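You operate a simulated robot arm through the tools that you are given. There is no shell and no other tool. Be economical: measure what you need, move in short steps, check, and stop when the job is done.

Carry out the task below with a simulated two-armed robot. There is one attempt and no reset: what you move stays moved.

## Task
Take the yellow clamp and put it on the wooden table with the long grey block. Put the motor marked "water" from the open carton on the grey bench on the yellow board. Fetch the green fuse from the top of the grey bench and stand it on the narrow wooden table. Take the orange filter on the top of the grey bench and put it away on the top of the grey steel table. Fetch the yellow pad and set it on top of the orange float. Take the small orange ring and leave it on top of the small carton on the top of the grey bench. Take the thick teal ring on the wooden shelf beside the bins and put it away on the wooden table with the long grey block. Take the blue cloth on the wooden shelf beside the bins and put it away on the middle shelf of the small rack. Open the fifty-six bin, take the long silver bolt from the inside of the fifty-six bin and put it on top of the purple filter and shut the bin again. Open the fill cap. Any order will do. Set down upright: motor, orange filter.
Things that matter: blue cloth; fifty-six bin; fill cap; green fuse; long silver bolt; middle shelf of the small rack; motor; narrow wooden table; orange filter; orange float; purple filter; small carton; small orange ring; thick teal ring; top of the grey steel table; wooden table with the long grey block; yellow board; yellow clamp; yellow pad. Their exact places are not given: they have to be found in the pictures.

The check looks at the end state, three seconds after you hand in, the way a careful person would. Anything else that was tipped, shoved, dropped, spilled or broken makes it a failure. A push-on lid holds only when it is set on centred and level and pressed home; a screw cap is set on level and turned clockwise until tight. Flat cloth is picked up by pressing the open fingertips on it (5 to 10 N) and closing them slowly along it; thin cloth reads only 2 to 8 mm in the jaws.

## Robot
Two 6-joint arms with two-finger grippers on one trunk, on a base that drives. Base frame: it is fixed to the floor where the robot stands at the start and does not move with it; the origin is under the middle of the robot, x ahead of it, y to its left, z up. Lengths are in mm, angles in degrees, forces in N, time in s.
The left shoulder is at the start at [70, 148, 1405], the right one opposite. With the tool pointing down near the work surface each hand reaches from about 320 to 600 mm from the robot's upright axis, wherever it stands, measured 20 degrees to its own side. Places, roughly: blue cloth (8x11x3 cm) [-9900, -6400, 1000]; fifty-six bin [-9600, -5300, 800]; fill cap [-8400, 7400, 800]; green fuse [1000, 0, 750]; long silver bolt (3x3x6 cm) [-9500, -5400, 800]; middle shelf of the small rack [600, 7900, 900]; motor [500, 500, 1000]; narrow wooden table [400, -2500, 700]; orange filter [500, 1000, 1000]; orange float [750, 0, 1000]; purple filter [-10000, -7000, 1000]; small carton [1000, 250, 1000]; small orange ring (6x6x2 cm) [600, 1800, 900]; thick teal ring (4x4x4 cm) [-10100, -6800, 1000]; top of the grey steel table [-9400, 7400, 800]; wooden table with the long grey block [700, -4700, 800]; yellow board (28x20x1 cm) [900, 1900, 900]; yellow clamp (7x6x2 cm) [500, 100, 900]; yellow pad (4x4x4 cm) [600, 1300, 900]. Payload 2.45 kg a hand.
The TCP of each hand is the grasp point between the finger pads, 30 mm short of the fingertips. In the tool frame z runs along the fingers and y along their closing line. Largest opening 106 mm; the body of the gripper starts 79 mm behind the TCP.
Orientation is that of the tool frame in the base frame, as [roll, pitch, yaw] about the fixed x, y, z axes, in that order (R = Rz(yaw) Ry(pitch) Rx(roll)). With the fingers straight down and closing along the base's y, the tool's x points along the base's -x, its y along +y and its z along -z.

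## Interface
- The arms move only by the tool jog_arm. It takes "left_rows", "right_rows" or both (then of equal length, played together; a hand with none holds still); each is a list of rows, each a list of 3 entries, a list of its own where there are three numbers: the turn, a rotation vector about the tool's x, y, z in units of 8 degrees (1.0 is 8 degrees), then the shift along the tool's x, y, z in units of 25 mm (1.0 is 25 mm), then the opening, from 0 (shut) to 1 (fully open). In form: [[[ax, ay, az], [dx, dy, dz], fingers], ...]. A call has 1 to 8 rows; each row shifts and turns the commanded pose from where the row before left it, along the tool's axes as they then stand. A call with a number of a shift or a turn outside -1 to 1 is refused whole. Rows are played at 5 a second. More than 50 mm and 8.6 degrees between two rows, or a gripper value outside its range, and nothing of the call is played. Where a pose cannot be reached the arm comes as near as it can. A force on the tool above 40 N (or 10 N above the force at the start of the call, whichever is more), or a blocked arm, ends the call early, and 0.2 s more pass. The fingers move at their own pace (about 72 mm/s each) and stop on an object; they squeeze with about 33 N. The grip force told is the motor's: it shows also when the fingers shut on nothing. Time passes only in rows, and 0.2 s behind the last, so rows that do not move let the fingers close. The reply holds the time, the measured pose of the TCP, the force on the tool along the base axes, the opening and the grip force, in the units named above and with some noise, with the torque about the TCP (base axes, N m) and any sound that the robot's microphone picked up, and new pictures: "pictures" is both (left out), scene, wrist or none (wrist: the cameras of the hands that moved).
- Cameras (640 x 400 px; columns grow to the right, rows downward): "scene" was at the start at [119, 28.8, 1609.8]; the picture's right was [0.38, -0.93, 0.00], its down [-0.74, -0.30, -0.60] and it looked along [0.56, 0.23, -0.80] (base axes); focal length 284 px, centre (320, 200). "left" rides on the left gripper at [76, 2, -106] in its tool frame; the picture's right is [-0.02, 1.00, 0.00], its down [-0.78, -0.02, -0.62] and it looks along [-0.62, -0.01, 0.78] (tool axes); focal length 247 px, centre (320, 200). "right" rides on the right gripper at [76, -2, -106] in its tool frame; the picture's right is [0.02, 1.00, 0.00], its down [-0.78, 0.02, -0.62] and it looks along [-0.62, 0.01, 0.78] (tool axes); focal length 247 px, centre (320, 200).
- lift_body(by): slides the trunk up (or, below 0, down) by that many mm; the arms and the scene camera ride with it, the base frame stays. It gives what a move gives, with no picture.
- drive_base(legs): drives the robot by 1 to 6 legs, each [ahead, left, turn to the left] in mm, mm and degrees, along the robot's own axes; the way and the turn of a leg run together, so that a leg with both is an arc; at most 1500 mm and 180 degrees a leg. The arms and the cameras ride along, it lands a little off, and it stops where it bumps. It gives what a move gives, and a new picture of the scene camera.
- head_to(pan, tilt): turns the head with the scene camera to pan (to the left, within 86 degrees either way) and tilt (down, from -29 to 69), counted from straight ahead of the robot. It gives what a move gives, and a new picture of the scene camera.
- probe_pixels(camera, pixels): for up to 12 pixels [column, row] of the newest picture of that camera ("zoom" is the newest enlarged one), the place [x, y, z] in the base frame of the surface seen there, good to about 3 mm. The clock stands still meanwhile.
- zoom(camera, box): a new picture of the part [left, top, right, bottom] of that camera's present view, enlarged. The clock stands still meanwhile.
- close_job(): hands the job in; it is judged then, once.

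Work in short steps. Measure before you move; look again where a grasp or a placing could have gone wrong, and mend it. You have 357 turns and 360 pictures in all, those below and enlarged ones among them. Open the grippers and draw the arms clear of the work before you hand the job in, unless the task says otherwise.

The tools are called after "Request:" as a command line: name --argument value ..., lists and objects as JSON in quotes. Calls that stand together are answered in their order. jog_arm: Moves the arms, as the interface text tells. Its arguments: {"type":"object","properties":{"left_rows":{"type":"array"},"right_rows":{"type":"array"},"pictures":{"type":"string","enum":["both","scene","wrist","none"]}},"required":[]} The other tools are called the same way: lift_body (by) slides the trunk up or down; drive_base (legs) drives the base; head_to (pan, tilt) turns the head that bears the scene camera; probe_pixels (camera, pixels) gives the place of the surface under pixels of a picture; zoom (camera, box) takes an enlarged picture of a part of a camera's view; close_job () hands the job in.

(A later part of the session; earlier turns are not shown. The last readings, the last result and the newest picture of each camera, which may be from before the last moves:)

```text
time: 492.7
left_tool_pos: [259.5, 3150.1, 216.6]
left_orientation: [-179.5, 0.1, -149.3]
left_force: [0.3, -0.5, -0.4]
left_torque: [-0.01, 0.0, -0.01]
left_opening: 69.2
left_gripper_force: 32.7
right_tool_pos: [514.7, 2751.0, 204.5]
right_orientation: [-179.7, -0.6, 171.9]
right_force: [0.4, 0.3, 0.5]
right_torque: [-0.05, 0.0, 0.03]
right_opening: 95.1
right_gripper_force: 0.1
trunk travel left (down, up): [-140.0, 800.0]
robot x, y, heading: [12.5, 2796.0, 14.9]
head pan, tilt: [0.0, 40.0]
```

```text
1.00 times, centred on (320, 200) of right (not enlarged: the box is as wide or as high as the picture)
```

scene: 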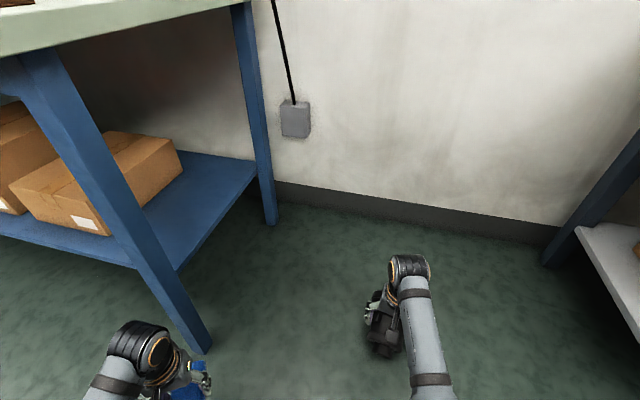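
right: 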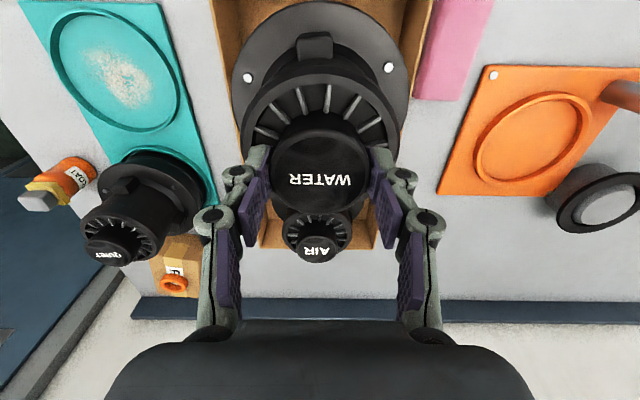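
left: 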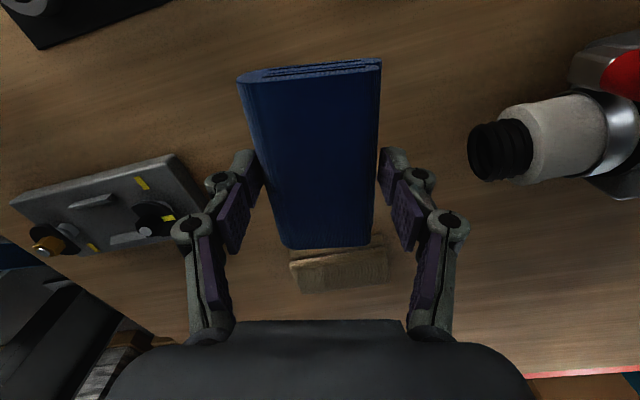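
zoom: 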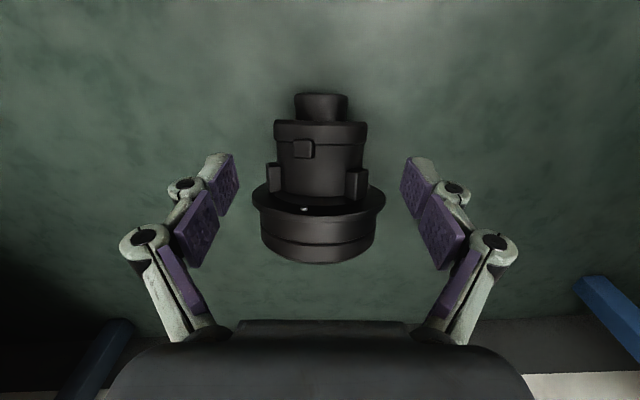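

Centred over the knob. Lower the trunk 120, then the hand 40.

Request:
lift_body --by -120

Request:
jog_arm --right_rows '[[[0, 0, 0], [0.1, 0, 0.5], 0.8], [[0, 0, 0], [0, 0, 0.5], 0.75], [[0, 0, 0], [0, 0, 0.5], 0.7]]' --pictures "wrist"

```text
time: 494.2
left_tool_pos: [258.7, 3150.0, 120.1]
left_orientation: [-177.1, 1.3, -149.3]
left_force: [0.4, 1.0, -1.0]
left_torque: [-0.02, -0.02, 0.03]
left_opening: 68.9
left_gripper_force: 32.8
right_tool_pos: [520.5, 2746.8, 135.1]
right_orientation: [-178.1, 2.8, 171.9]
right_force: [0.2, -0.5, 0.0]
right_torque: [0.02, 0.03, 0.01]
right_opening: 95.5
right_gripper_force: 0.0
trunk travel left (down, up): [-20.0, 920.0]
robot x, y, heading: [16.5, 2796.8, 14.9]
head pan, tilt: [0.0, 40.0]
```

```text
time: 495.2
left_tool_pos: [258.8, 3150.4, 117.2]
left_orientation: [-176.9, 1.4, -149.2]
left_force: [-0.1, 0.4, -0.5]
left_torque: [-0.03, 0.01, 0.01]
left_opening: 68.9
left_gripper_force: 33.3
right_tool_pos: [533.2, 2755.2, 110.2]
right_orientation: [-179.2, 4.4, 172.0]
right_force: [-0.3, 0.3, -0.2]
right_torque: [-0.01, 0.01, -0.01]
right_opening: 74.1
right_gripper_force: 0.0
trunk travel left (down, up): [-20.0, 920.0]
robot x, y, heading: [16.2, 2798.6, 15.2]
head pan, tilt: [0.0, 40.0]
stopped in row 3 (right hand): the arm was blocked; the commanded pose is now the measured one
```

right: 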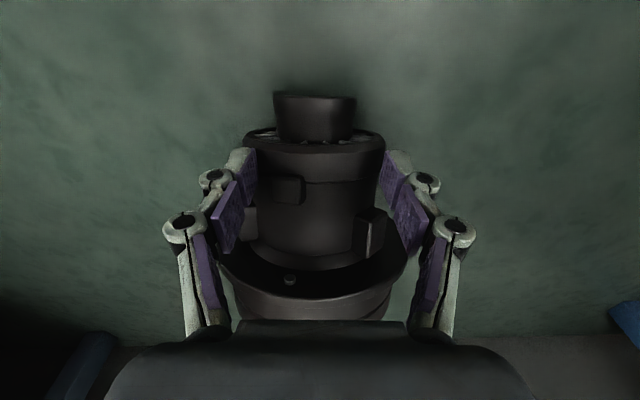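

The arms jam near the floor with the trunk this low. Open, raise the trunk 150, level the hand, and reach down with the arm instead.

Request:
jog_arm --right_rows '[[[0, 0, 0], [0, 0, -0.5], 0.95], [[0, 0, 0], [0, 0, -0.5], 0.95]]' --pictures "none"

Request:
lift_body --by 180

```text
time: 496.0
left_tool_pos: [259.1, 3150.0, 118.8]
left_orientation: [-177.0, 1.4, -149.2]
left_force: [0.4, -0.2, -0.2]
left_torque: [0.01, 0.04, 0.01]
left_opening: 69.1
left_gripper_force: 32.7
right_tool_pos: [525.3, 2749.7, 126.1]
right_orientation: [-178.4, 3.3, 171.9]
right_force: [-0.5, -0.3, -0.5]
right_torque: [-0.03, -0.03, 0.03]
right_opening: 100.7
right_gripper_force: 0.2
trunk travel left (down, up): [-20.0, 920.0]
robot x, y, heading: [18.2, 2800.3, 15.3]
head pan, tilt: [0.0, 40.0]
stopped in row 2 (right hand): the arm was blocked; the commanded pose is now the measured one
```

```text
time: 498.0
left_tool_pos: [260.4, 3148.7, 275.8]
left_orientation: [-179.6, 0.1, -149.3]
left_force: [0.2, -0.1, -0.6]
left_torque: [0.01, 0.01, -0.02]
left_opening: 68.8
left_gripper_force: 32.4
right_tool_pos: [525.7, 2749.0, 263.4]
right_orientation: [-179.8, 1.0, 171.7]
right_force: [0.3, -0.1, 0.6]
right_torque: [0.0, -0.01, -0.01]
right_opening: 100.6
right_gripper_force: 0.1
trunk travel left (down, up): [-200.0, 740.0]
robot x, y, heading: [13.2, 2800.6, 14.9]
head pan, tilt: [0.0, 40.0]
```

Descend with the arm (closing opening to 80), first 125 mm.

Request:
jog_arm --right_rows '[[[0, 0.1, 0], [0.5, 0.1, 1], 0.8], [[0, 0, 0], [0, 0, 1], 0.75], [[0, 0, 0], [0, 0, 1], 0.75], [[0, 0, 0], [0, 0, 1], 0.75], [[0, 0, 0], [0, 0, 1], 0.75]]' --pictures "wrist"

```text
time: 499.2
left_tool_pos: [259.4, 3150.2, 276.9]
left_orientation: [-179.6, 0.1, -149.3]
left_force: [0.0, -0.7, -0.8]
left_torque: [-0.02, 0.02, 0.0]
left_opening: 68.9
left_gripper_force: 32.7
right_tool_pos: [514.9, 2755.9, 138.8]
right_orientation: [-179.8, 0.2, 171.9]
right_force: [0.3, 0.2, -0.1]
right_torque: [-0.02, 0.0, -0.02]
right_opening: 79.6
right_gripper_force: 0.0
trunk travel left (down, up): [-200.0, 740.0]
robot x, y, heading: [15.5, 2798.7, 14.9]
head pan, tilt: [0.0, 40.0]
```

right: 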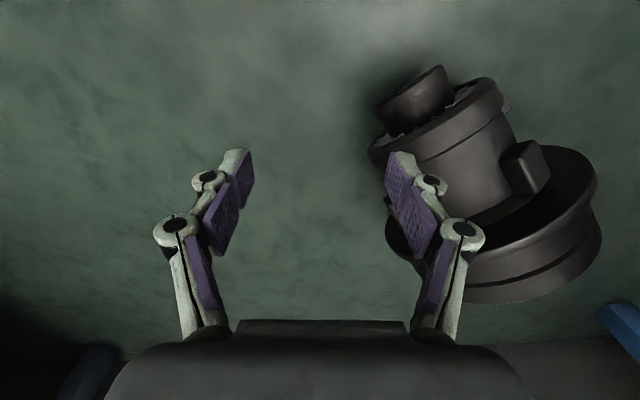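

The motor was rolled when the fingers moved. Raise the hand 75 mm and re-measure.

Request:
jog_arm --right_rows '[[[0, 0, 0], [0, 0, -1], 0.75], [[0, 0, 0], [0, 0, -1], 0.75], [[0, 0, 0], [0, 0, -1], 0.75], [[0, 0, 0], [0.8, 0, -1], 0.75], [[0, 0, 0], [0.8, 0, 0], 0.75]]' --pictures "wrist"

```text
time: 500.4
left_tool_pos: [259.6, 3151.6, 276.3]
left_orientation: [-179.6, 0.2, -149.3]
left_force: [-0.1, -0.3, -0.3]
left_torque: [-0.01, 0.03, 0.0]
left_opening: 68.8
left_gripper_force: 33.1
right_tool_pos: [481.6, 2756.3, 239.9]
right_orientation: [-179.2, 0.8, 171.7]
right_force: [-0.6, 0.6, 0.4]
right_torque: [-0.02, 0.01, 0.0]
right_opening: 79.5
right_gripper_force: 0.0
trunk travel left (down, up): [-200.0, 740.0]
robot x, y, heading: [15.8, 2798.2, 14.8]
head pan, tilt: [0.0, 40.0]
```

right: 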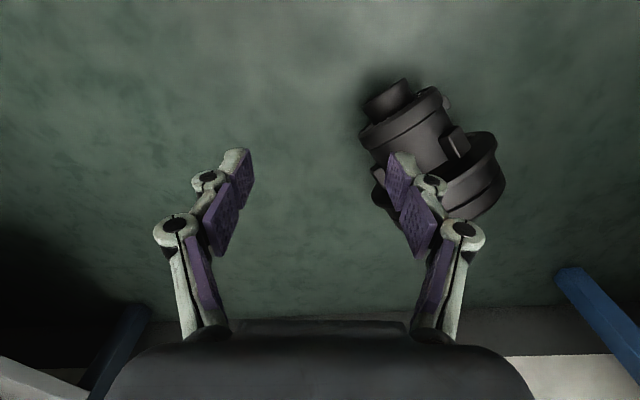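

Request:
probe_pixels --camera "right" --pixels '[[388, 98], [372, 106], [405, 88], [392, 105], [405, 120], [435, 110], [400, 135], [455, 145], [480, 170], [420, 95]]'

Request:
zoom --camera "right" --box '[340, 50, 540, 230]'

```text
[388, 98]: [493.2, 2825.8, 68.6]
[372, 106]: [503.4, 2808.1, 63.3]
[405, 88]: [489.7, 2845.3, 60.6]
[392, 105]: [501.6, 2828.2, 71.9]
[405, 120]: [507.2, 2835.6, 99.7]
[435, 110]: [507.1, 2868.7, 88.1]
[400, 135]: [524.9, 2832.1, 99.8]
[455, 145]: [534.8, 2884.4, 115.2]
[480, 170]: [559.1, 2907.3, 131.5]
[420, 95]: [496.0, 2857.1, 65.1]
```

```text
2.22 times, centred on (440, 140) of right
```

zoom: 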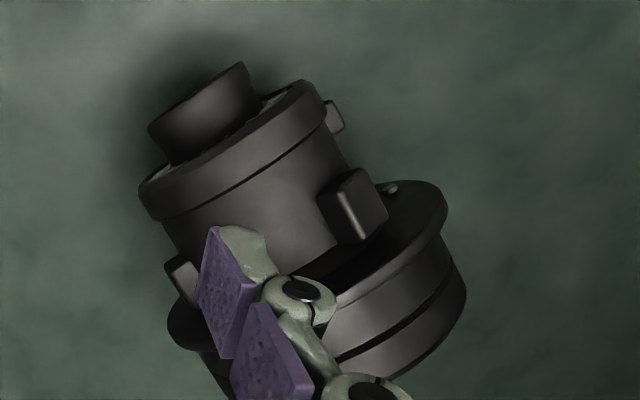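

Probe the flange ends to get the motor's axis direction.

Request:
probe_pixels --camera "zoom" --pixels '[[178, 330], [440, 215], [145, 200], [305, 95], [150, 135], [240, 70], [200, 110], [395, 210], [300, 200], [200, 210]]'

```text
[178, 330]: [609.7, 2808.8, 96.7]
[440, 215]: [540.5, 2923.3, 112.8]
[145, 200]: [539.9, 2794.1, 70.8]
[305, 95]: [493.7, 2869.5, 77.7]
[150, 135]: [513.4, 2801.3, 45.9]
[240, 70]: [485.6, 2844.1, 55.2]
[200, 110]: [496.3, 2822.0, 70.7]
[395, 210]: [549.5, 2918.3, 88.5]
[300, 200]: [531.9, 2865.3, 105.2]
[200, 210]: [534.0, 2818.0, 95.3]
```

Axis bearing ≈31°, knob centre ≈(504,2824). Rotate the hand 39° and shift over the knob.

Request:
jog_arm --right_rows '[[[-0.1, 0.1, -1], [0, 0, 0], 0.75], [[0, 0, -1], [0, 0, 0], 0.75], [[0, 0, -1], [0, 0, 0], 0.75], [[0, 0, -1], [0, 0, 0], 0.75], [[0, 0, -0.9], [0, 0, 0], 0.75], [[0, 0, 0], [-0.8, 0.7, 0], 0.75], [[0, 0, 0], [-0.8, 0.7, 0], 0.75], [[0, 0, 0], [-0.56, 0.46, 0], 0.75]]' --pictures "wrist"

```text
time: 502.4
left_tool_pos: [259.6, 3150.1, 277.1]
left_orientation: [-179.6, 0.1, -149.4]
left_force: [0.6, -0.6, -0.5]
left_torque: [0.0, 0.0, -0.01]
left_opening: 68.9
left_gripper_force: 33.1
right_tool_pos: [511.5, 2753.6, 222.2]
right_orientation: [-173.8, -3.3, -150.7]
right_force: [-0.5, 0.0, -0.9]
right_torque: [0.0, -0.01, -0.05]
right_opening: 79.4
right_gripper_force: 0.0
trunk travel left (down, up): [-200.0, 740.0]
robot x, y, heading: [16.3, 2798.5, 15.0]
head pan, tilt: [0.0, 40.0]
stopped in row 8 (right hand): the arm was blocked; the commanded pose is now the measured one
```

right: 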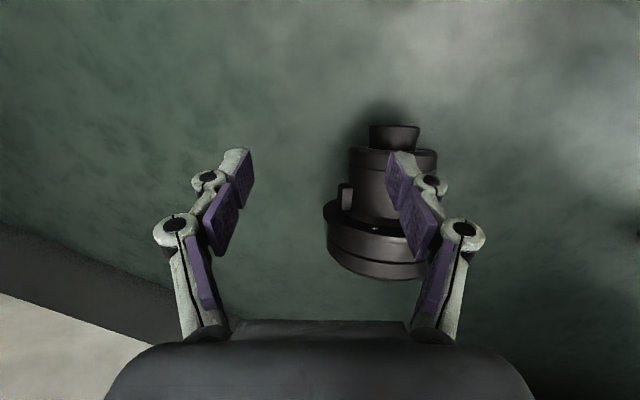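

The arm can't go further inward; level the hand and strafe the base left 70 instead.

Request:
jog_arm --right_rows '[[[-0.78, -0.41, 0], [0, 0, 0], 0.75], [[0, 0, 0], [0, 0, 0], 0.75]]' --pictures "none"

Request:
drive_base --legs '[[11, 70, 0]]'

Request:
zoom --camera "right" --box '[160, 50, 480, 250]'

```text
time: 503.0
left_tool_pos: [260.1, 3150.5, 276.9]
left_orientation: [-179.6, 0.2, -149.3]
left_force: [0.0, 0.2, -0.1]
left_torque: [-0.02, -0.01, -0.01]
left_opening: 69.1
left_gripper_force: 32.9
right_tool_pos: [510.6, 2755.3, 222.4]
right_orientation: [179.7, 0.2, -150.3]
right_force: [-0.7, 0.8, -0.8]
right_torque: [-0.01, 0.01, -0.03]
right_opening: 79.4
right_gripper_force: 0.1
trunk travel left (down, up): [-200.0, 740.0]
robot x, y, heading: [14.9, 2800.2, 15.0]
head pan, tilt: [0.0, 40.0]
```

```text
time: 504.1
left_tool_pos: [253.4, 3220.4, 277.7]
left_orientation: [-179.6, 0.1, -149.3]
left_force: [1.6, 0.6, -0.6]
left_torque: [0.02, -0.01, -0.02]
left_opening: 68.7
left_gripper_force: 33.0
right_tool_pos: [502.7, 2824.2, 221.5]
right_orientation: [179.8, 0.2, -150.5]
right_force: [-0.3, 0.4, 0.7]
right_torque: [0.01, 0.03, 0.05]
right_opening: 79.5
right_gripper_force: 0.0
trunk travel left (down, up): [-200.0, 740.0]
robot x, y, heading: [11.6, 2867.2, 14.8]
head pan, tilt: [0.0, 40.0]
```

scene: 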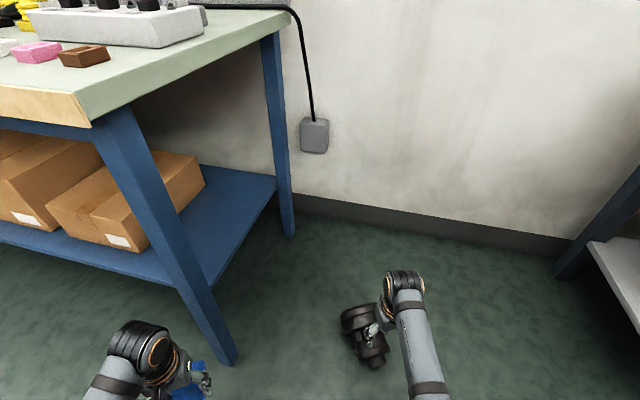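

```text
2.00 times, centred on (320, 150) of right
```

zoom: 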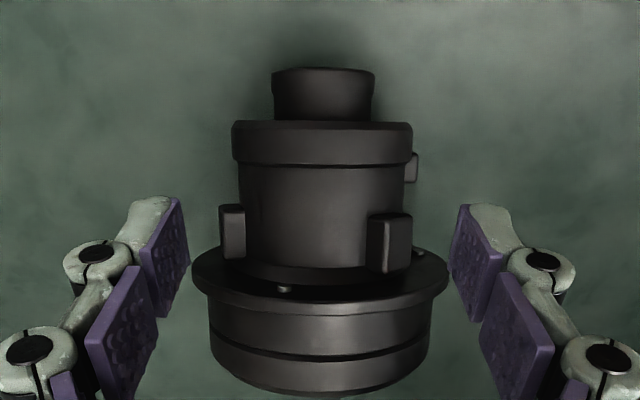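

Aligned laterally. Probe the knob to set the fore-aft position.

Request:
probe_pixels --camera "zoom" --pixels '[[323, 78], [323, 95], [323, 112], [280, 100], [368, 100], [323, 128], [323, 145], [323, 260]]'

```text
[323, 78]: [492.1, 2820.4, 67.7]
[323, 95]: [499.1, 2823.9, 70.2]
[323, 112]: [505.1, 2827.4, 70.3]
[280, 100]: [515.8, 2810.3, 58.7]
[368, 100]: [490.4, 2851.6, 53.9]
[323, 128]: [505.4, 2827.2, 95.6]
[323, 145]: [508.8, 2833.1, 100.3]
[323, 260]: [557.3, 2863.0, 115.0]
```

Shift 4 mm ahead and descend 130 mm, watching.

Request:
jog_arm --right_rows '[[[0, 0, 0], [-0.16, 0, 1], 0.75], [[0, 0, 0], [0, 0, 1], 0.75], [[0, 0, 0], [0, 0, 1], 0.75], [[0, 0, 0], [0, 0, 1], 0.75], [[0, 0, 0], [0, 0, 0.6], 0.75]]' --pictures "wrist"

```text
time: 505.2
left_tool_pos: [253.1, 3219.6, 276.4]
left_orientation: [-179.6, 0.1, -149.3]
left_force: [-0.3, -0.4, 0.3]
left_torque: [-0.03, -0.01, -0.02]
left_opening: 68.9
left_gripper_force: 33.1
right_tool_pos: [507.3, 2827.1, 106.5]
right_orientation: [179.8, 0.1, -150.4]
right_force: [-0.5, 0.8, -0.7]
right_torque: [0.01, 0.03, 0.01]
right_opening: 79.6
right_gripper_force: 0.1
trunk travel left (down, up): [-200.0, 740.0]
robot x, y, heading: [3.4, 2869.3, 15.1]
head pan, tilt: [0.0, 40.0]
```

right: 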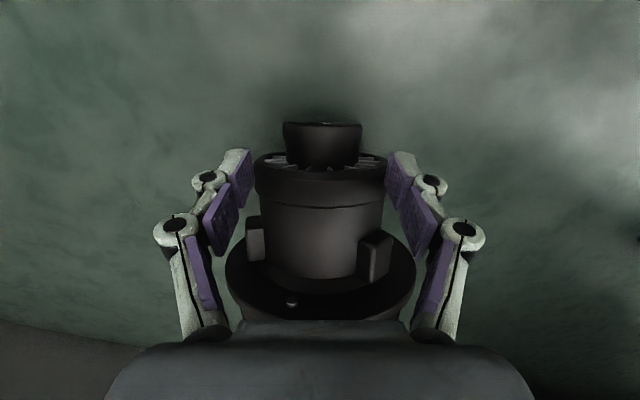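

Back off 7 mm from the fin rim and narrow to 64 mm, then continue down 35 mm.

Request:
jog_arm --right_rows '[[[0, 0, 0], [0.3, 0, 0], 0.75], [[0, 0, 0], [0, 0, 0], 0.6], [[0, 0, 0], [0, 0, 0.7], 0.6], [[0, 0, 0], [0, 0, 0.7], 0.6]]' --pictures "wrist"

```text
time: 506.2
left_tool_pos: [253.1, 3220.7, 276.4]
left_orientation: [-179.6, 0.1, -149.3]
left_force: [-0.3, -0.8, -0.5]
left_torque: [-0.02, 0.0, 0.0]
left_opening: 69.0
left_gripper_force: 32.8
right_tool_pos: [500.7, 2821.4, 72.9]
right_orientation: [179.8, 0.2, -150.4]
right_force: [0.9, -4.9, 4.3]
right_torque: [-0.31, -0.29, -0.1]
right_opening: 68.5
right_gripper_force: 3.2
trunk travel left (down, up): [-200.0, 740.0]
robot x, y, heading: [8.1, 2867.6, 14.9]
head pan, tilt: [0.0, 40.0]
```

right: 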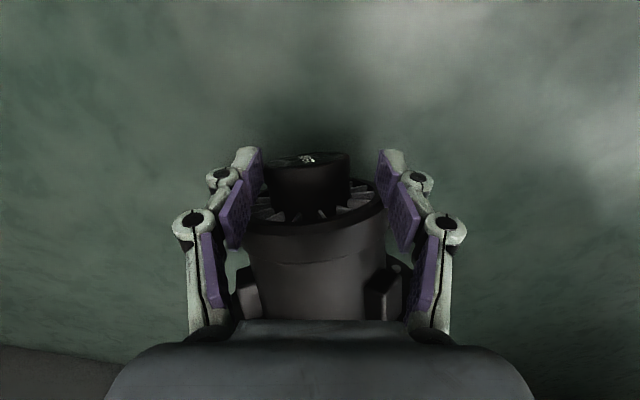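

The pads touch the fin rim. Reopen, back off another 10 mm, lower slightly, and close.

Request:
jog_arm --right_rows '[[[0, 0, 0], [0, 0, 0], 0.75], [[0, 0, 0], [0.4, 0, 0], 0.75], [[0, 0, 0], [0, 0, 0.6], 0.75], [[0, 0, 0], [0, 0, 0], 0.6]]' --pictures "wrist"

```text
time: 507.2
left_tool_pos: [251.8, 3219.3, 276.1]
left_orientation: [-179.6, 0.2, -149.2]
left_force: [-0.6, 0.1, 0.3]
left_torque: [0.02, 0.01, -0.02]
left_opening: 69.0
left_gripper_force: 32.6
right_tool_pos: [490.4, 2818.2, 56.6]
right_orientation: [179.8, 0.2, -150.4]
right_force: [-0.5, 0.7, 0.3]
right_torque: [0.01, -0.03, -0.02]
right_opening: 63.8
right_gripper_force: 0.0
trunk travel left (down, up): [-200.0, 740.0]
robot x, y, heading: [12.2, 2863.9, 14.7]
head pan, tilt: [0.0, 40.0]
```

right: 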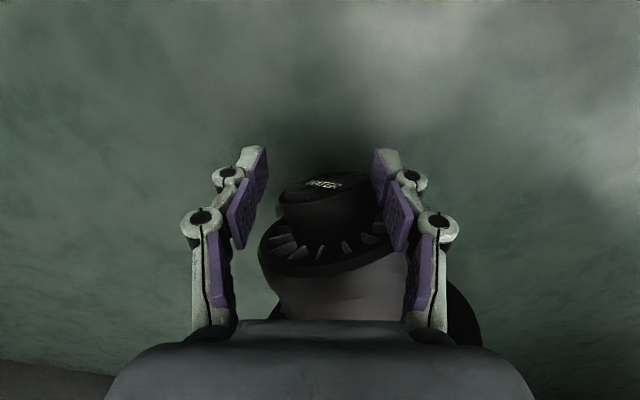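

The motor leans 20°, so the hand should tilt too. Raise, tilt the hand 20° to be square to the motor's axis, and re-measure.

Request:
jog_arm --right_rows '[[[0, 0, 0], [0.4, 0, 0], 0.75], [[0, 0, 0], [0.5, 0, -1], 0.75], [[0, 0, 0], [0.5, 0, -1], 0.75], [[0, 0, 0], [0.3, 0, -1], 0.75], [[0, 0, 0], [0, 0, -1], 0.75], [[0, 0, 0], [0, 0, -1], 0.75]]' --pictures "wrist"

Request:
zoom --camera "right" --box '[240, 100, 480, 300]'

```text
time: 508.6
left_tool_pos: [253.4, 3220.1, 277.0]
left_orientation: [-179.6, 0.1, -149.3]
left_force: [-0.3, 0.5, -0.4]
left_torque: [-0.02, 0.01, -0.01]
left_opening: 69.1
left_gripper_force: 33.3
right_tool_pos: [454.2, 2796.6, 181.6]
right_orientation: [179.8, 0.1, -150.4]
right_force: [0.5, -0.6, 0.8]
right_torque: [-0.01, 0.02, 0.0]
right_opening: 79.4
right_gripper_force: 0.0
trunk travel left (down, up): [-200.0, 740.0]
robot x, y, heading: [7.7, 2869.7, 15.0]
head pan, tilt: [0.0, 40.0]
```

right: 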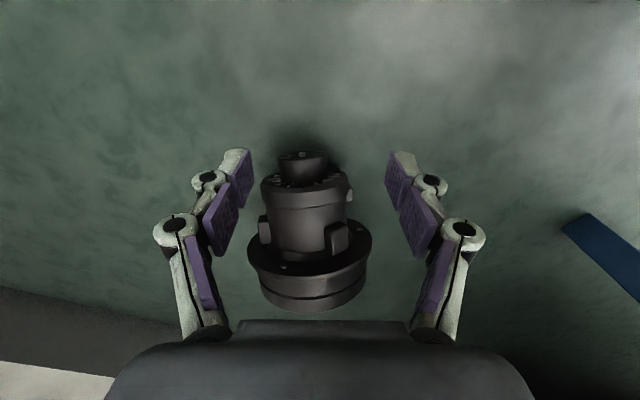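

```text
2.00 times, centred on (360, 200) of right
```

zoom: 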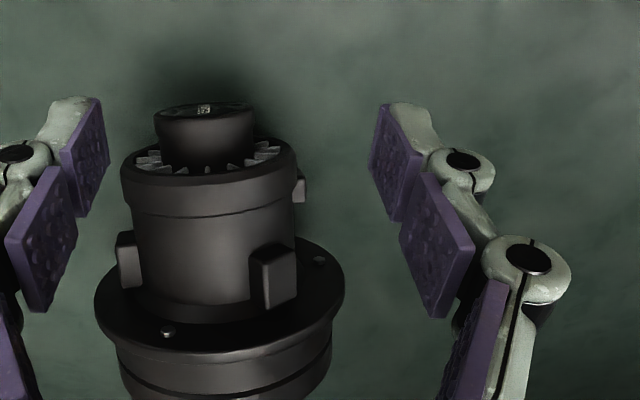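

Request:
probe_pixels --camera "zoom" --pixels '[[160, 130], [248, 125], [205, 112], [205, 140], [205, 160], [126, 175], [293, 165], [100, 295], [340, 278], [210, 190], [210, 300], [215, 345]]'

```text
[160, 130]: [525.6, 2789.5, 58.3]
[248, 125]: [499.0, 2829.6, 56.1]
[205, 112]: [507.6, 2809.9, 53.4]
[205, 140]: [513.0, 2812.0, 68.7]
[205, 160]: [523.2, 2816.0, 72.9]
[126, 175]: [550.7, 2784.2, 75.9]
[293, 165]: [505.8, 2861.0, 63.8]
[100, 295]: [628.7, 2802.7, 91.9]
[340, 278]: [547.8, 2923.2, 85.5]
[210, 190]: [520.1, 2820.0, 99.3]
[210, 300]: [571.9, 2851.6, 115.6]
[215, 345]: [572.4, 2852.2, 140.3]
```

Axis bearing ≈35°, knob mid ≈(521,2817,46), tilt 20°. Rotate (yaw +5°, tilt 20°) and move to 100 mm before the knob along the tool axis.

Request:
jog_arm --right_rows '[[[0, 0, -0.68], [0, 0, 0], 0.75], [[0, -0.83, 0], [0, 0, 0], 0.75], [[0, -0.83, 0], [0, 0, 0], 0.75], [[0, -0.84, 0], [0, 0, 0], 0.75], [[0, 0, 0], [-0.33, -0.43, 0.5], 0.75], [[0, 0, 0], [-0.32, -0.44, 0.5], 0.75]]' --pictures "wrist"

```text
time: 510.1
left_tool_pos: [251.3, 3219.7, 275.9]
left_orientation: [-179.7, 0.1, -149.3]
left_force: [-0.4, -0.6, 0.0]
left_torque: [-0.01, -0.02, -0.05]
left_opening: 68.8
left_gripper_force: 32.9
right_tool_pos: [487.1, 2793.4, 162.9]
right_orientation: [179.9, 20.2, -145.0]
right_force: [0.2, 0.1, 1.2]
right_torque: [0.03, 0.05, 0.02]
right_opening: 79.3
right_gripper_force: 0.2
trunk travel left (down, up): [-200.0, 740.0]
robot x, y, heading: [5.8, 2868.6, 15.2]
head pan, tilt: [0.0, 40.0]
```

right: 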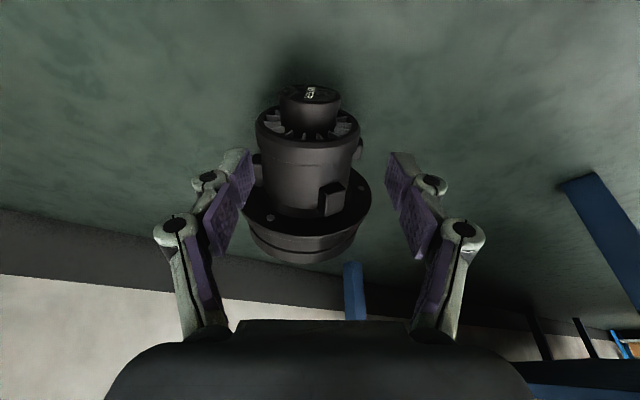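

Re-probe the knob from here for final alignment.

Request:
probe_pixels --camera "right" --pixels '[[282, 105], [340, 105], [311, 103], [311, 120], [259, 125], [358, 125], [311, 140]]'

```text
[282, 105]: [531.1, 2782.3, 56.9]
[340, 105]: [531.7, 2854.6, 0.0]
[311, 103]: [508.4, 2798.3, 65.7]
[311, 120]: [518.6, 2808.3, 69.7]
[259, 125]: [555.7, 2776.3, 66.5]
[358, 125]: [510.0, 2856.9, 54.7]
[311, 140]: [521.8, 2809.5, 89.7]
```

Knob mid ≈(521,2809,46). Adjust and approach along the tool axis.

Request:
jog_arm --right_rows '[[[0, 0, 0.35], [0.2, -0.26, 0.8], 0.75], [[0, 0, 0], [0, 0, 1], 0.75], [[0, 0, 0], [0, 0, 1], 0.75], [[0, 0, 0], [0, 0, 0.6], 0.75]]' --pictures "wrist"

```text
time: 511.1
left_tool_pos: [253.8, 3220.1, 276.2]
left_orientation: [-179.6, 0.1, -149.2]
left_force: [0.1, 0.4, -0.7]
left_torque: [-0.04, -0.02, -0.01]
left_opening: 68.9
left_gripper_force: 32.9
right_tool_pos: [511.3, 2802.2, 82.3]
right_orientation: [178.8, 20.2, -148.1]
right_force: [0.9, -0.6, 0.1]
right_torque: [0.01, -0.01, 0.0]
right_opening: 79.5
right_gripper_force: 0.0
trunk travel left (down, up): [-200.0, 740.0]
robot x, y, heading: [9.3, 2866.4, 15.0]
head pan, tilt: [0.0, 40.0]
```

right: 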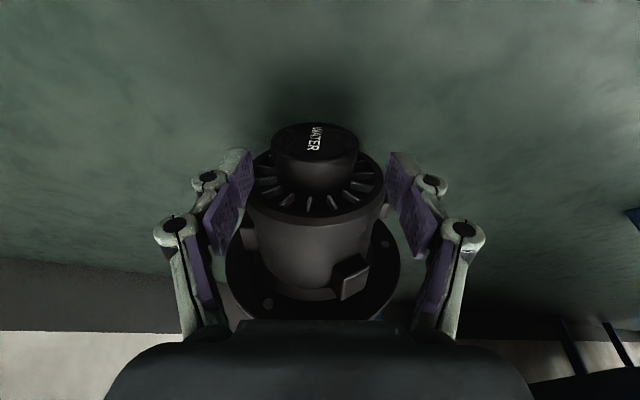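

Knob is between the fingers. Advance 25 mm more with narrower opening.

Request:
jog_arm --right_rows '[[[0, 0, 0], [0, -0.1, 0.3], 0.65], [[0, 0, 0], [0, 0, 0.7], 0.65]]' --pictures "wrist"

```text
time: 511.6
left_tool_pos: [253.5, 3219.4, 275.9]
left_orientation: [-179.6, 0.1, -149.3]
left_force: [0.0, 0.6, -0.5]
left_torque: [0.01, -0.03, 0.02]
left_opening: 68.8
left_gripper_force: 33.2
right_tool_pos: [518.1, 2804.8, 57.8]
right_orientation: [178.8, 20.1, -148.1]
right_force: [-0.3, 0.8, -0.5]
right_torque: [0.0, 0.01, -0.01]
right_opening: 69.1
right_gripper_force: 0.0
trunk travel left (down, up): [-200.0, 740.0]
robot x, y, heading: [10.5, 2868.5, 15.0]
head pan, tilt: [0.0, 40.0]
```

right: 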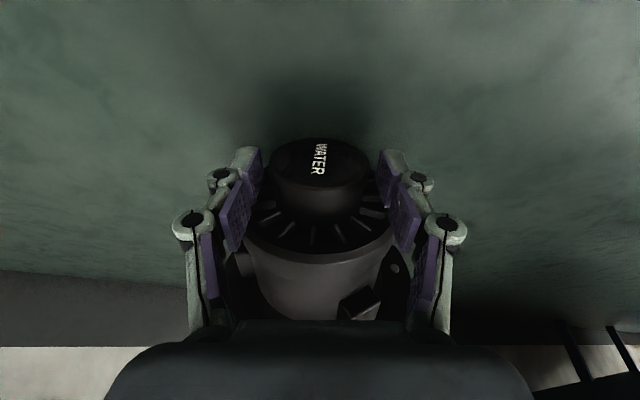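

Advance 8 mm and close.

Request:
jog_arm --right_rows '[[[0, 0, 0], [0, 0, 0.3], 0.65], [[0, 0, 0], [0, 0, 0], 0.4], [[0, 0, 0], [0, 0, 0], 0.0], [[0, 0, 0], [0, 0, 0], 0.0]]' --pictures "wrist"

```text
time: 512.6
left_tool_pos: [253.1, 3220.8, 276.6]
left_orientation: [-179.6, 0.0, -149.2]
left_force: [-0.3, 0.8, 0.3]
left_torque: [-0.01, 0.01, 0.01]
left_opening: 68.9
left_gripper_force: 33.0
right_tool_pos: [521.8, 2805.7, 50.8]
right_orientation: [178.8, 20.2, -148.0]
right_force: [0.4, -0.8, -0.8]
right_torque: [0.09, -0.14, -0.23]
right_opening: 54.6
right_gripper_force: 33.1
trunk travel left (down, up): [-200.0, 740.0]
robot x, y, heading: [7.6, 2869.7, 15.1]
head pan, tilt: [0.0, 40.0]
```

right: 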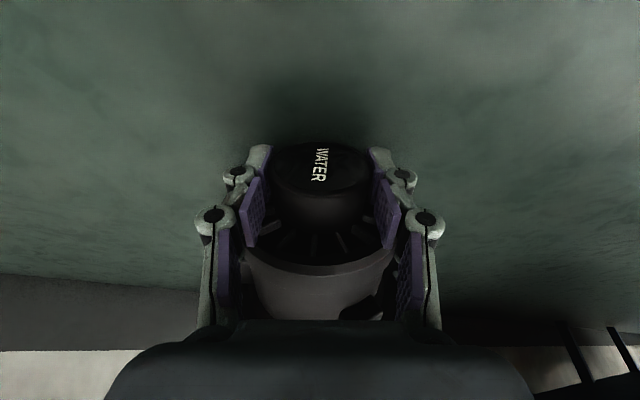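

Knob gripped (54.6). Lift straight up 60 mm slowly, letting the motor pivot upright.

Request:
jog_arm --right_rows '[[[0, 0, 0], [-0.2, 0, -0.55], 0.0], [[0, 0, 0], [-0.2, 0, -0.55], 0.0], [[0, 0, 0], [-0.2, 0, -0.55], 0.0], [[0, 0, 0], [-0.2, 0, -0.55], 0.0]]' --pictures "both"

```text
time: 513.6
left_tool_pos: [252.0, 3221.5, 275.9]
left_orientation: [-179.7, 0.2, -149.4]
left_force: [-0.6, 0.2, 0.4]
left_torque: [0.01, 0.0, 0.02]
left_opening: 68.9
left_gripper_force: 33.3
right_tool_pos: [520.3, 2805.7, 110.2]
right_orientation: [178.6, 20.0, -147.9]
right_force: [0.0, 0.9, -10.8]
right_torque: [-0.54, 0.9, 0.03]
right_opening: 53.9
right_gripper_force: 32.7
trunk travel left (down, up): [-200.0, 740.0]
robot x, y, heading: [9.7, 2872.5, 15.0]
head pan, tilt: [0.0, 40.0]
```

scene: 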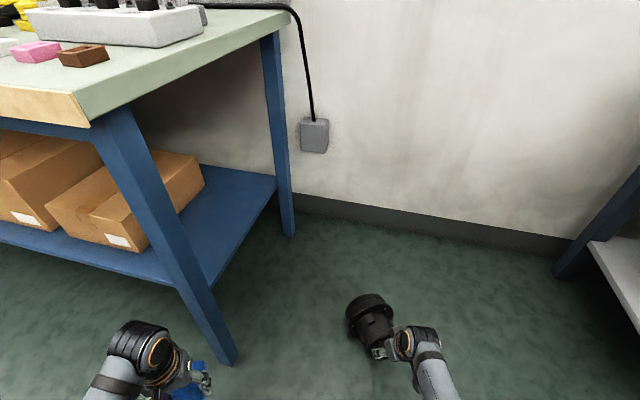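
right: 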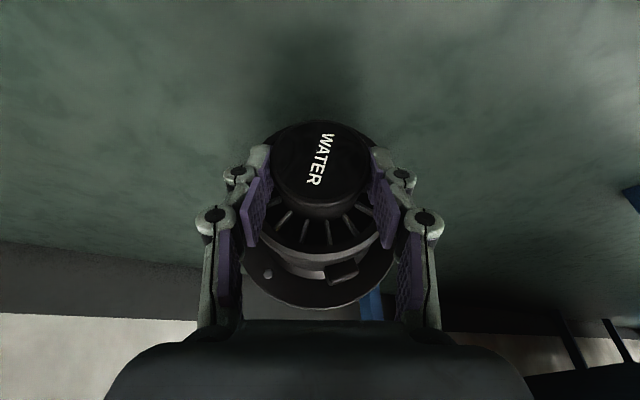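

It is pivoting. Continue lifting 80 mm.

Request:
jog_arm --right_rows '[[[0, 0, 0], [-0.2, 0, -0.6], 0.0], [[0, 0, 0], [-0.2, 0, -0.6], 0.0], [[0, 0, 0], [-0.2, 0, -0.6], 0.0], [[0, 0, 0], [-0.2, 0, -0.6], 0.0], [[0, 0, 0], [-0.2, 0, -0.6], 0.0], [[0, 0, 0], [0, 0, 0], 0.0]]' --pictures "both"

Request:
zoom --camera "scene" --box '[320, 260, 460, 380]'

```text
time: 515.0
left_tool_pos: [253.1, 3220.9, 275.5]
left_orientation: [-179.5, 0.1, -149.4]
left_force: [0.4, 0.0, -0.5]
left_torque: [-0.01, -0.02, -0.04]
left_opening: 68.8
left_gripper_force: 33.3
right_tool_pos: [519.0, 2802.0, 188.3]
right_orientation: [178.7, 20.0, -148.0]
right_force: [0.6, -0.5, -11.4]
right_torque: [-0.52, 0.77, 0.01]
right_opening: 54.3
right_gripper_force: 33.7
trunk travel left (down, up): [-200.0, 740.0]
robot x, y, heading: [7.9, 2866.1, 14.9]
head pan, tilt: [0.0, 40.0]
```

scene: 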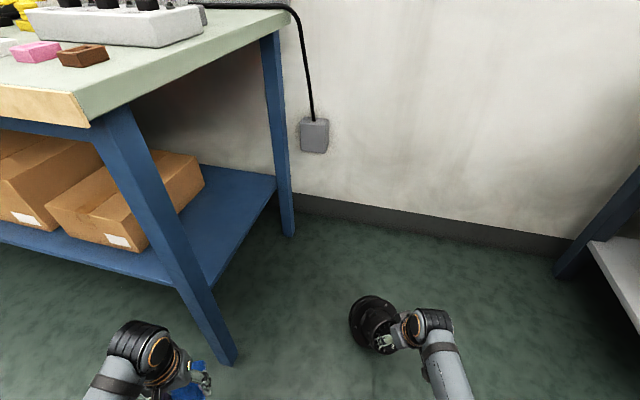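
right: 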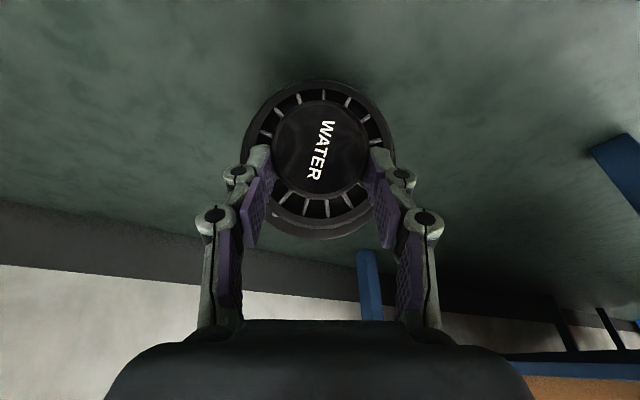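

```text
3.33 times, centred on (390, 320) of scene
```

zoom: 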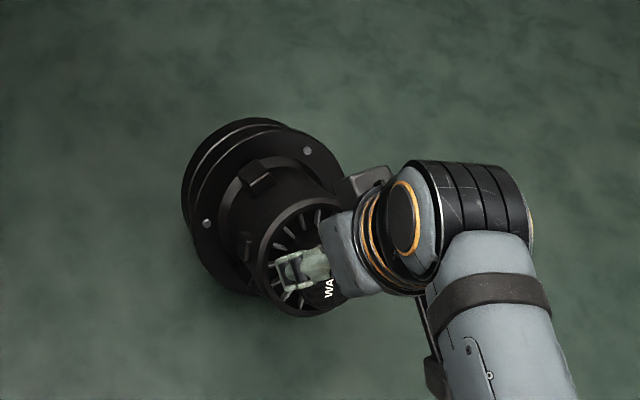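

The motor is held rigidly, now about 58° from vertical. I'll raise the trunk 100 and rotate the hand to bring the motor upright.

Request:
lift_body --by 100

Request:
jog_arm --right_rows '[[[0, 0.8, 0], [0, 0, 0], 0.0], [[0, 0.8, 0], [0, 0, 0], 0.0], [[0, 0.8, 0], [0, 0, 0], 0.0], [[0, 0.8, 0], [0, 0, 0], 0.0]]' --pictures "both"

```text
time: 516.4
left_tool_pos: [252.7, 3220.7, 376.8]
left_orientation: [-179.5, 0.1, -149.3]
left_force: [-0.1, -0.4, -0.6]
left_torque: [-0.02, -0.02, 0.0]
left_opening: 69.2
left_gripper_force: 33.0
right_tool_pos: [518.8, 2801.8, 288.3]
right_orientation: [178.7, 20.0, -147.9]
right_force: [0.1, -0.7, -11.7]
right_torque: [-0.48, 0.74, 0.01]
right_opening: 53.6
right_gripper_force: 33.3
trunk travel left (down, up): [-300.0, 640.0]
robot x, y, heading: [6.7, 2863.2, 15.0]
head pan, tilt: [0.0, 40.0]
```

```text
time: 517.4
left_tool_pos: [251.8, 3219.7, 376.7]
left_orientation: [-179.7, 0.1, -149.2]
left_force: [-0.1, -0.2, -0.2]
left_torque: [-0.02, -0.03, 0.01]
left_opening: 69.1
left_gripper_force: 32.9
right_tool_pos: [519.9, 2801.1, 286.8]
right_orientation: [178.9, -5.7, -147.4]
right_force: [-0.7, 0.7, -12.1]
right_torque: [-0.19, 0.28, 0.03]
right_opening: 53.5
right_gripper_force: 32.1
trunk travel left (down, up): [-300.0, 640.0]
robot x, y, heading: [6.2, 2869.1, 14.9]
head pan, tilt: [0.0, 40.0]
```

scene: 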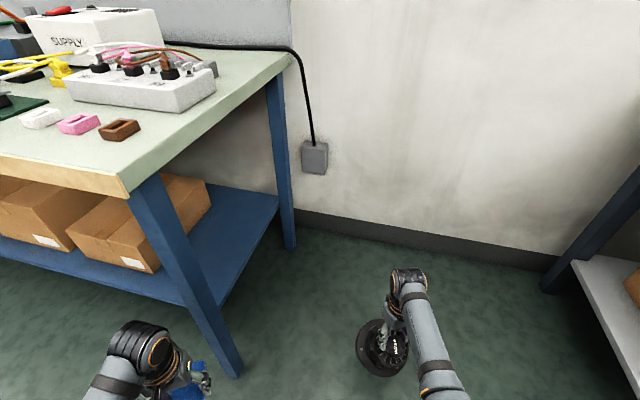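
right: 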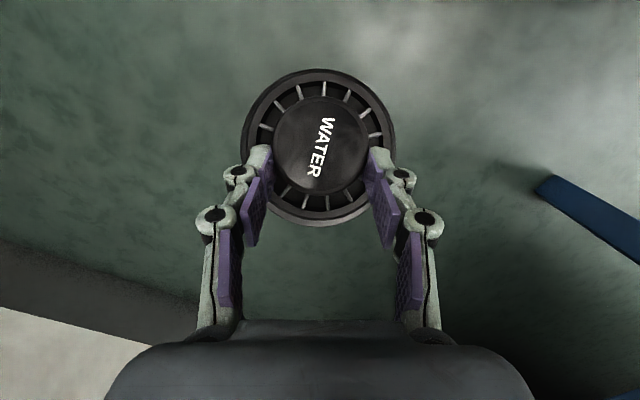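

Torque dropped: tilt now ≈18°. Rotate 18° more.

Request:
jog_arm --right_rows '[[[0, 0.8, 0], [0, 0, 0], 0.0], [[0, 0.8, 0], [0, 0, 0], 0.0], [[0, 0.7, 0], [0, 0, 0], 0.0]]' --pictures "wrist"

Request:
zoom --camera "scene" --box '[330, 250, 470, 400]'

```text
time: 518.2
left_tool_pos: [253.3, 3219.6, 376.2]
left_orientation: [-179.6, 0.0, -149.3]
left_force: [-0.5, 0.4, -0.7]
left_torque: [-0.03, -0.01, 0.0]
left_opening: 68.9
left_gripper_force: 32.8
right_tool_pos: [520.0, 2803.4, 288.0]
right_orientation: [178.8, -24.0, -147.1]
right_force: [-0.5, 0.1, -11.4]
right_torque: [0.01, -0.07, 0.0]
right_opening: 54.0
right_gripper_force: 33.2
trunk travel left (down, up): [-300.0, 640.0]
robot x, y, heading: [8.1, 2866.5, 15.1]
head pan, tilt: [0.0, 40.0]
```

right: 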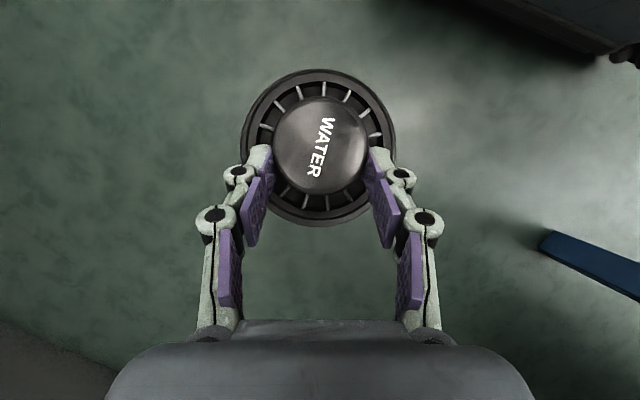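

```text
2.67 times, centred on (400, 325) of scene
```

zoom: 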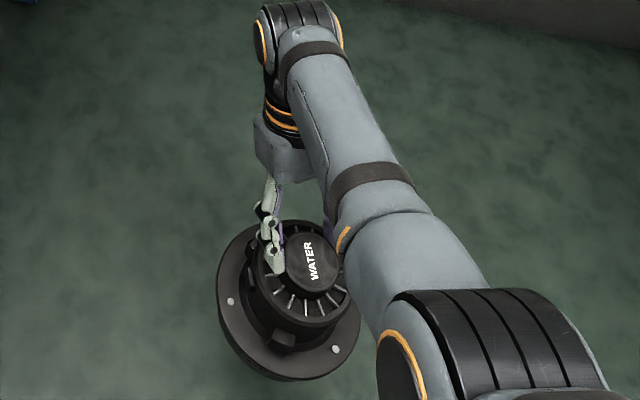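

The motor hangs plumb. Lower the trunk 95 to just above the floor.

Request:
lift_body --by -95

Request:
jog_arm --right_rows '[[[0, 0, 0], [-0.08, 0, 0.18], 0.0], [[0, 0, 0], [-0.08, 0, 0.18], 0.0]]' --pictures "none"

```text
time: 519.5
left_tool_pos: [252.9, 3219.9, 281.9]
left_orientation: [-179.6, 0.0, -149.3]
left_force: [1.1, -0.5, -0.7]
left_torque: [0.02, -0.01, 0.0]
left_opening: 69.0
left_gripper_force: 33.3
right_tool_pos: [517.8, 2802.5, 192.7]
right_orientation: [178.8, -23.9, -147.1]
right_force: [-0.2, -0.1, -12.0]
right_torque: [0.05, -0.14, 0.05]
right_opening: 53.8
right_gripper_force: 32.9
trunk travel left (down, up): [-205.0, 735.0]
robot x, y, heading: [7.1, 2867.2, 15.1]
head pan, tilt: [0.0, 40.0]
```

```text
time: 520.1
left_tool_pos: [252.2, 3220.6, 281.6]
left_orientation: [-179.6, 0.2, -149.2]
left_force: [-0.7, 0.3, 0.1]
left_torque: [-0.01, 0.0, -0.01]
left_opening: 68.9
left_gripper_force: 33.4
right_tool_pos: [521.1, 2803.9, 185.9]
right_orientation: [178.8, -23.7, -147.1]
right_force: [1.4, 1.8, 9.1]
right_torque: [-0.51, 0.84, -0.01]
right_opening: 54.0
right_gripper_force: 33.1
trunk travel left (down, up): [-205.0, 735.0]
robot x, y, heading: [8.3, 2869.5, 15.0]
head pan, tilt: [0.0, 40.0]
```

On the floor (force reversed). Release and retreat along the tool axis.

Request:
jog_arm --right_rows '[[[0, 0, 0], [0, 0, 0], 0.65], [[0, 0, 0], [0, 0, 0], 0.75], [[0, 0, 0], [0, 0, -1], 0.75], [[0, 0, 0], [0, 0, -1], 0.75], [[0, 0, 0], [0, 0, -1], 0.75], [[0, 0, 0], [0, 0, -1], 0.75]]' --pictures "both"

```text
time: 521.5
left_tool_pos: [252.8, 3219.9, 282.5]
left_orientation: [-179.7, 0.1, -149.4]
left_force: [0.4, 0.2, -0.5]
left_torque: [-0.01, 0.02, 0.01]
left_opening: 68.9
left_gripper_force: 33.0
right_tool_pos: [555.5, 2823.3, 276.3]
right_orientation: [178.7, -23.8, -147.1]
right_force: [0.4, 0.0, -0.6]
right_torque: [0.05, 0.0, 0.04]
right_opening: 79.5
right_gripper_force: 0.0
trunk travel left (down, up): [-205.0, 735.0]
robot x, y, heading: [3.3, 2866.4, 14.8]
head pan, tilt: [0.0, 40.0]
```

scene: 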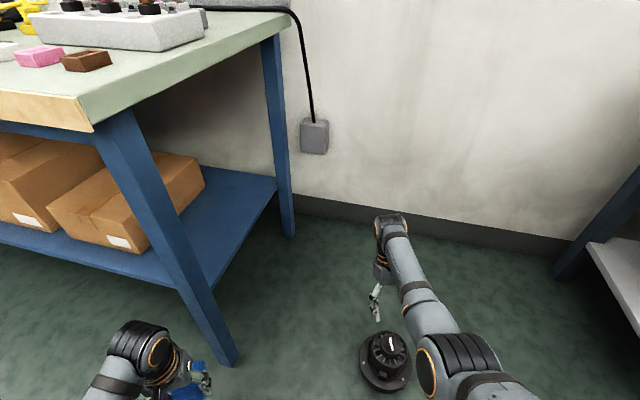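
right: 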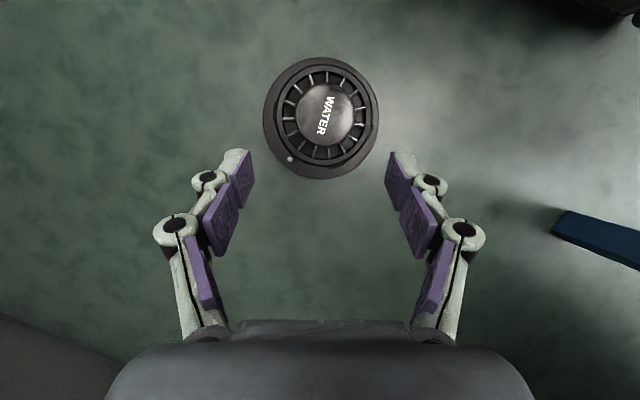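

The motor stands upright. Level the right hand and re-probe the knob.

Request:
jog_arm --right_rows '[[[0.16, -0.75, 0], [0, 0, -0.3], 0.75], [[0, -0.75, 0], [0, 0, -0.3], 0.75], [[0, -0.75, 0], [0, 0, 0], 0.75], [[0, -0.75, 0], [0, 0, 0], 0.75], [[0, 0, 0.75], [0, 0, 0], 0.75], [[0, 0, 0.75], [0.5, 0, 0], 0.75], [[0, 0, 0.75], [0.8, 0, 0], 0.75]]' --pictures "wrist"

```text
time: 523.1
left_tool_pos: [252.6, 3219.9, 280.8]
left_orientation: [-179.5, 0.1, -149.2]
left_force: [-0.5, 0.6, -0.2]
left_torque: [-0.01, 0.0, 0.0]
left_opening: 68.9
left_gripper_force: 32.5
right_tool_pos: [530.0, 2811.2, 289.6]
right_orientation: [179.9, 0.2, -165.3]
right_force: [-0.4, 0.3, 0.5]
right_torque: [0.03, 0.04, 0.01]
right_opening: 79.4
right_gripper_force: 0.0
trunk travel left (down, up): [-205.0, 735.0]
robot x, y, heading: [9.8, 2868.9, 14.9]
head pan, tilt: [0.0, 40.0]
```

right: 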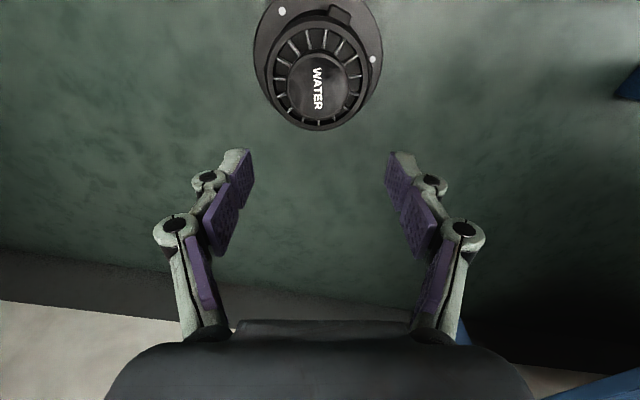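

Request:
probe_pixels --camera "right" --pixels '[[318, 85], [290, 85], [345, 85], [318, 58], [318, 112], [268, 75], [368, 80]]'

```text
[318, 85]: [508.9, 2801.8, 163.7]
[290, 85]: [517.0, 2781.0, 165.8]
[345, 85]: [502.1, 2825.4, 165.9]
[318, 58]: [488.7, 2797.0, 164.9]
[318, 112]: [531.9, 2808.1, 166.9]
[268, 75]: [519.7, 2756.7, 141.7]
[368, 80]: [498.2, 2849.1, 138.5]
```

Knob centre (510,2803), top 165. Align and descend to TCP 173.

Request:
jog_arm --right_rows '[[[0, 0, 0], [0.86, -0.11, 0], 0.75], [[0, 0, 0], [0, 0, 1], 0.75], [[0, 0, 0], [0, 0, 1], 0.75], [[0, 0, 0], [0, 0, 1], 0.75], [[0, 0, 0], [0, 0, 1], 0.75], [[0, 0, 0], [0, 0, 0.62], 0.75]]' --pictures "wrist"

```text
time: 524.5
left_tool_pos: [252.4, 3219.3, 281.9]
left_orientation: [-179.5, 0.0, -149.3]
left_force: [0.3, 0.0, 0.2]
left_torque: [0.0, -0.02, -0.01]
left_opening: 68.8
left_gripper_force: 33.1
right_tool_pos: [509.4, 2803.8, 173.6]
right_orientation: [180.0, 0.3, -165.1]
right_force: [-0.2, -1.2, -0.1]
right_torque: [0.02, -0.02, 0.02]
right_opening: 79.1
right_gripper_force: 0.0
trunk travel left (down, up): [-205.0, 735.0]
robot x, y, heading: [10.2, 2867.2, 15.0]
head pan, tilt: [0.0, 40.0]
```

right: 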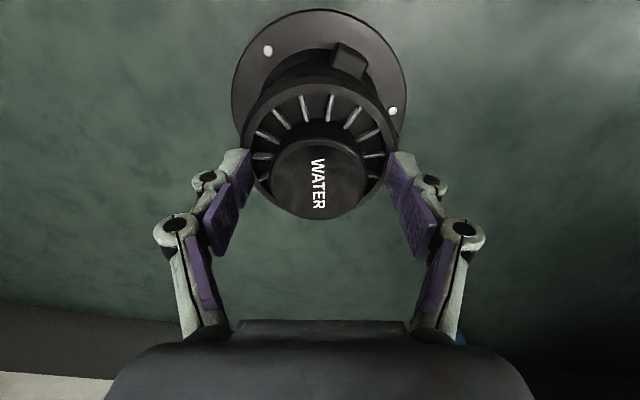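

Aligned. Grip the knob and raise the trunk step by step.

Request:
jog_arm --right_rows '[[[0, 0, 0], [0, 0, 0], 0.4], [[0, 0, 0], [0, 0, 0], 0.0], [[0, 0, 0], [0, 0, 0], 0.0], [[0, 0, 0], [0, 0, -0.4], 0.0]]' --pictures "none"

Request:
lift_body --by 335

Request:
lift_body --by 400

```text
time: 525.5
left_tool_pos: [252.6, 3220.7, 280.4]
left_orientation: [-179.7, 0.1, -149.2]
left_force: [0.3, 0.1, -0.3]
left_torque: [0.02, -0.05, 0.0]
left_opening: 69.3
left_gripper_force: 33.2
right_tool_pos: [509.1, 2804.5, 182.6]
right_orientation: [179.9, -0.1, -165.0]
right_force: [-0.4, -0.8, -11.6]
right_torque: [-0.01, 0.04, -0.03]
right_opening: 55.3
right_gripper_force: 33.0
trunk travel left (down, up): [-205.0, 735.0]
robot x, y, heading: [6.8, 2870.7, 15.1]
head pan, tilt: [0.0, 40.0]
```

```text
time: 528.8
left_tool_pos: [253.3, 3220.8, 616.2]
left_orientation: [-179.6, 0.1, -149.3]
left_force: [0.0, 0.2, -0.2]
left_torque: [0.04, 0.01, 0.02]
left_opening: 69.1
left_gripper_force: 33.4
right_tool_pos: [510.4, 2803.5, 517.9]
right_orientation: [180.0, 0.2, -165.2]
right_force: [0.0, -0.5, -11.3]
right_torque: [0.01, 0.06, 0.01]
right_opening: 55.1
right_gripper_force: 33.1
trunk travel left (down, up): [-540.0, 400.0]
robot x, y, heading: [10.1, 2864.0, 15.2]
head pan, tilt: [0.0, 40.0]
```

```text
time: 532.6
left_tool_pos: [254.0, 3220.2, 1016.2]
left_orientation: [-179.6, 0.1, -149.4]
left_force: [0.0, -0.5, -0.8]
left_torque: [0.0, 0.01, 0.02]
left_opening: 69.0
left_gripper_force: 32.4
right_tool_pos: [511.2, 2804.4, 918.2]
right_orientation: [-180.0, 0.1, -165.1]
right_force: [0.4, 0.5, -11.4]
right_torque: [-0.06, 0.05, -0.01]
right_opening: 55.4
right_gripper_force: 33.7
trunk travel left (down, up): [-940.0, 0.0]
robot x, y, heading: [9.8, 2868.3, 15.1]
head pan, tilt: [0.0, 40.0]
```

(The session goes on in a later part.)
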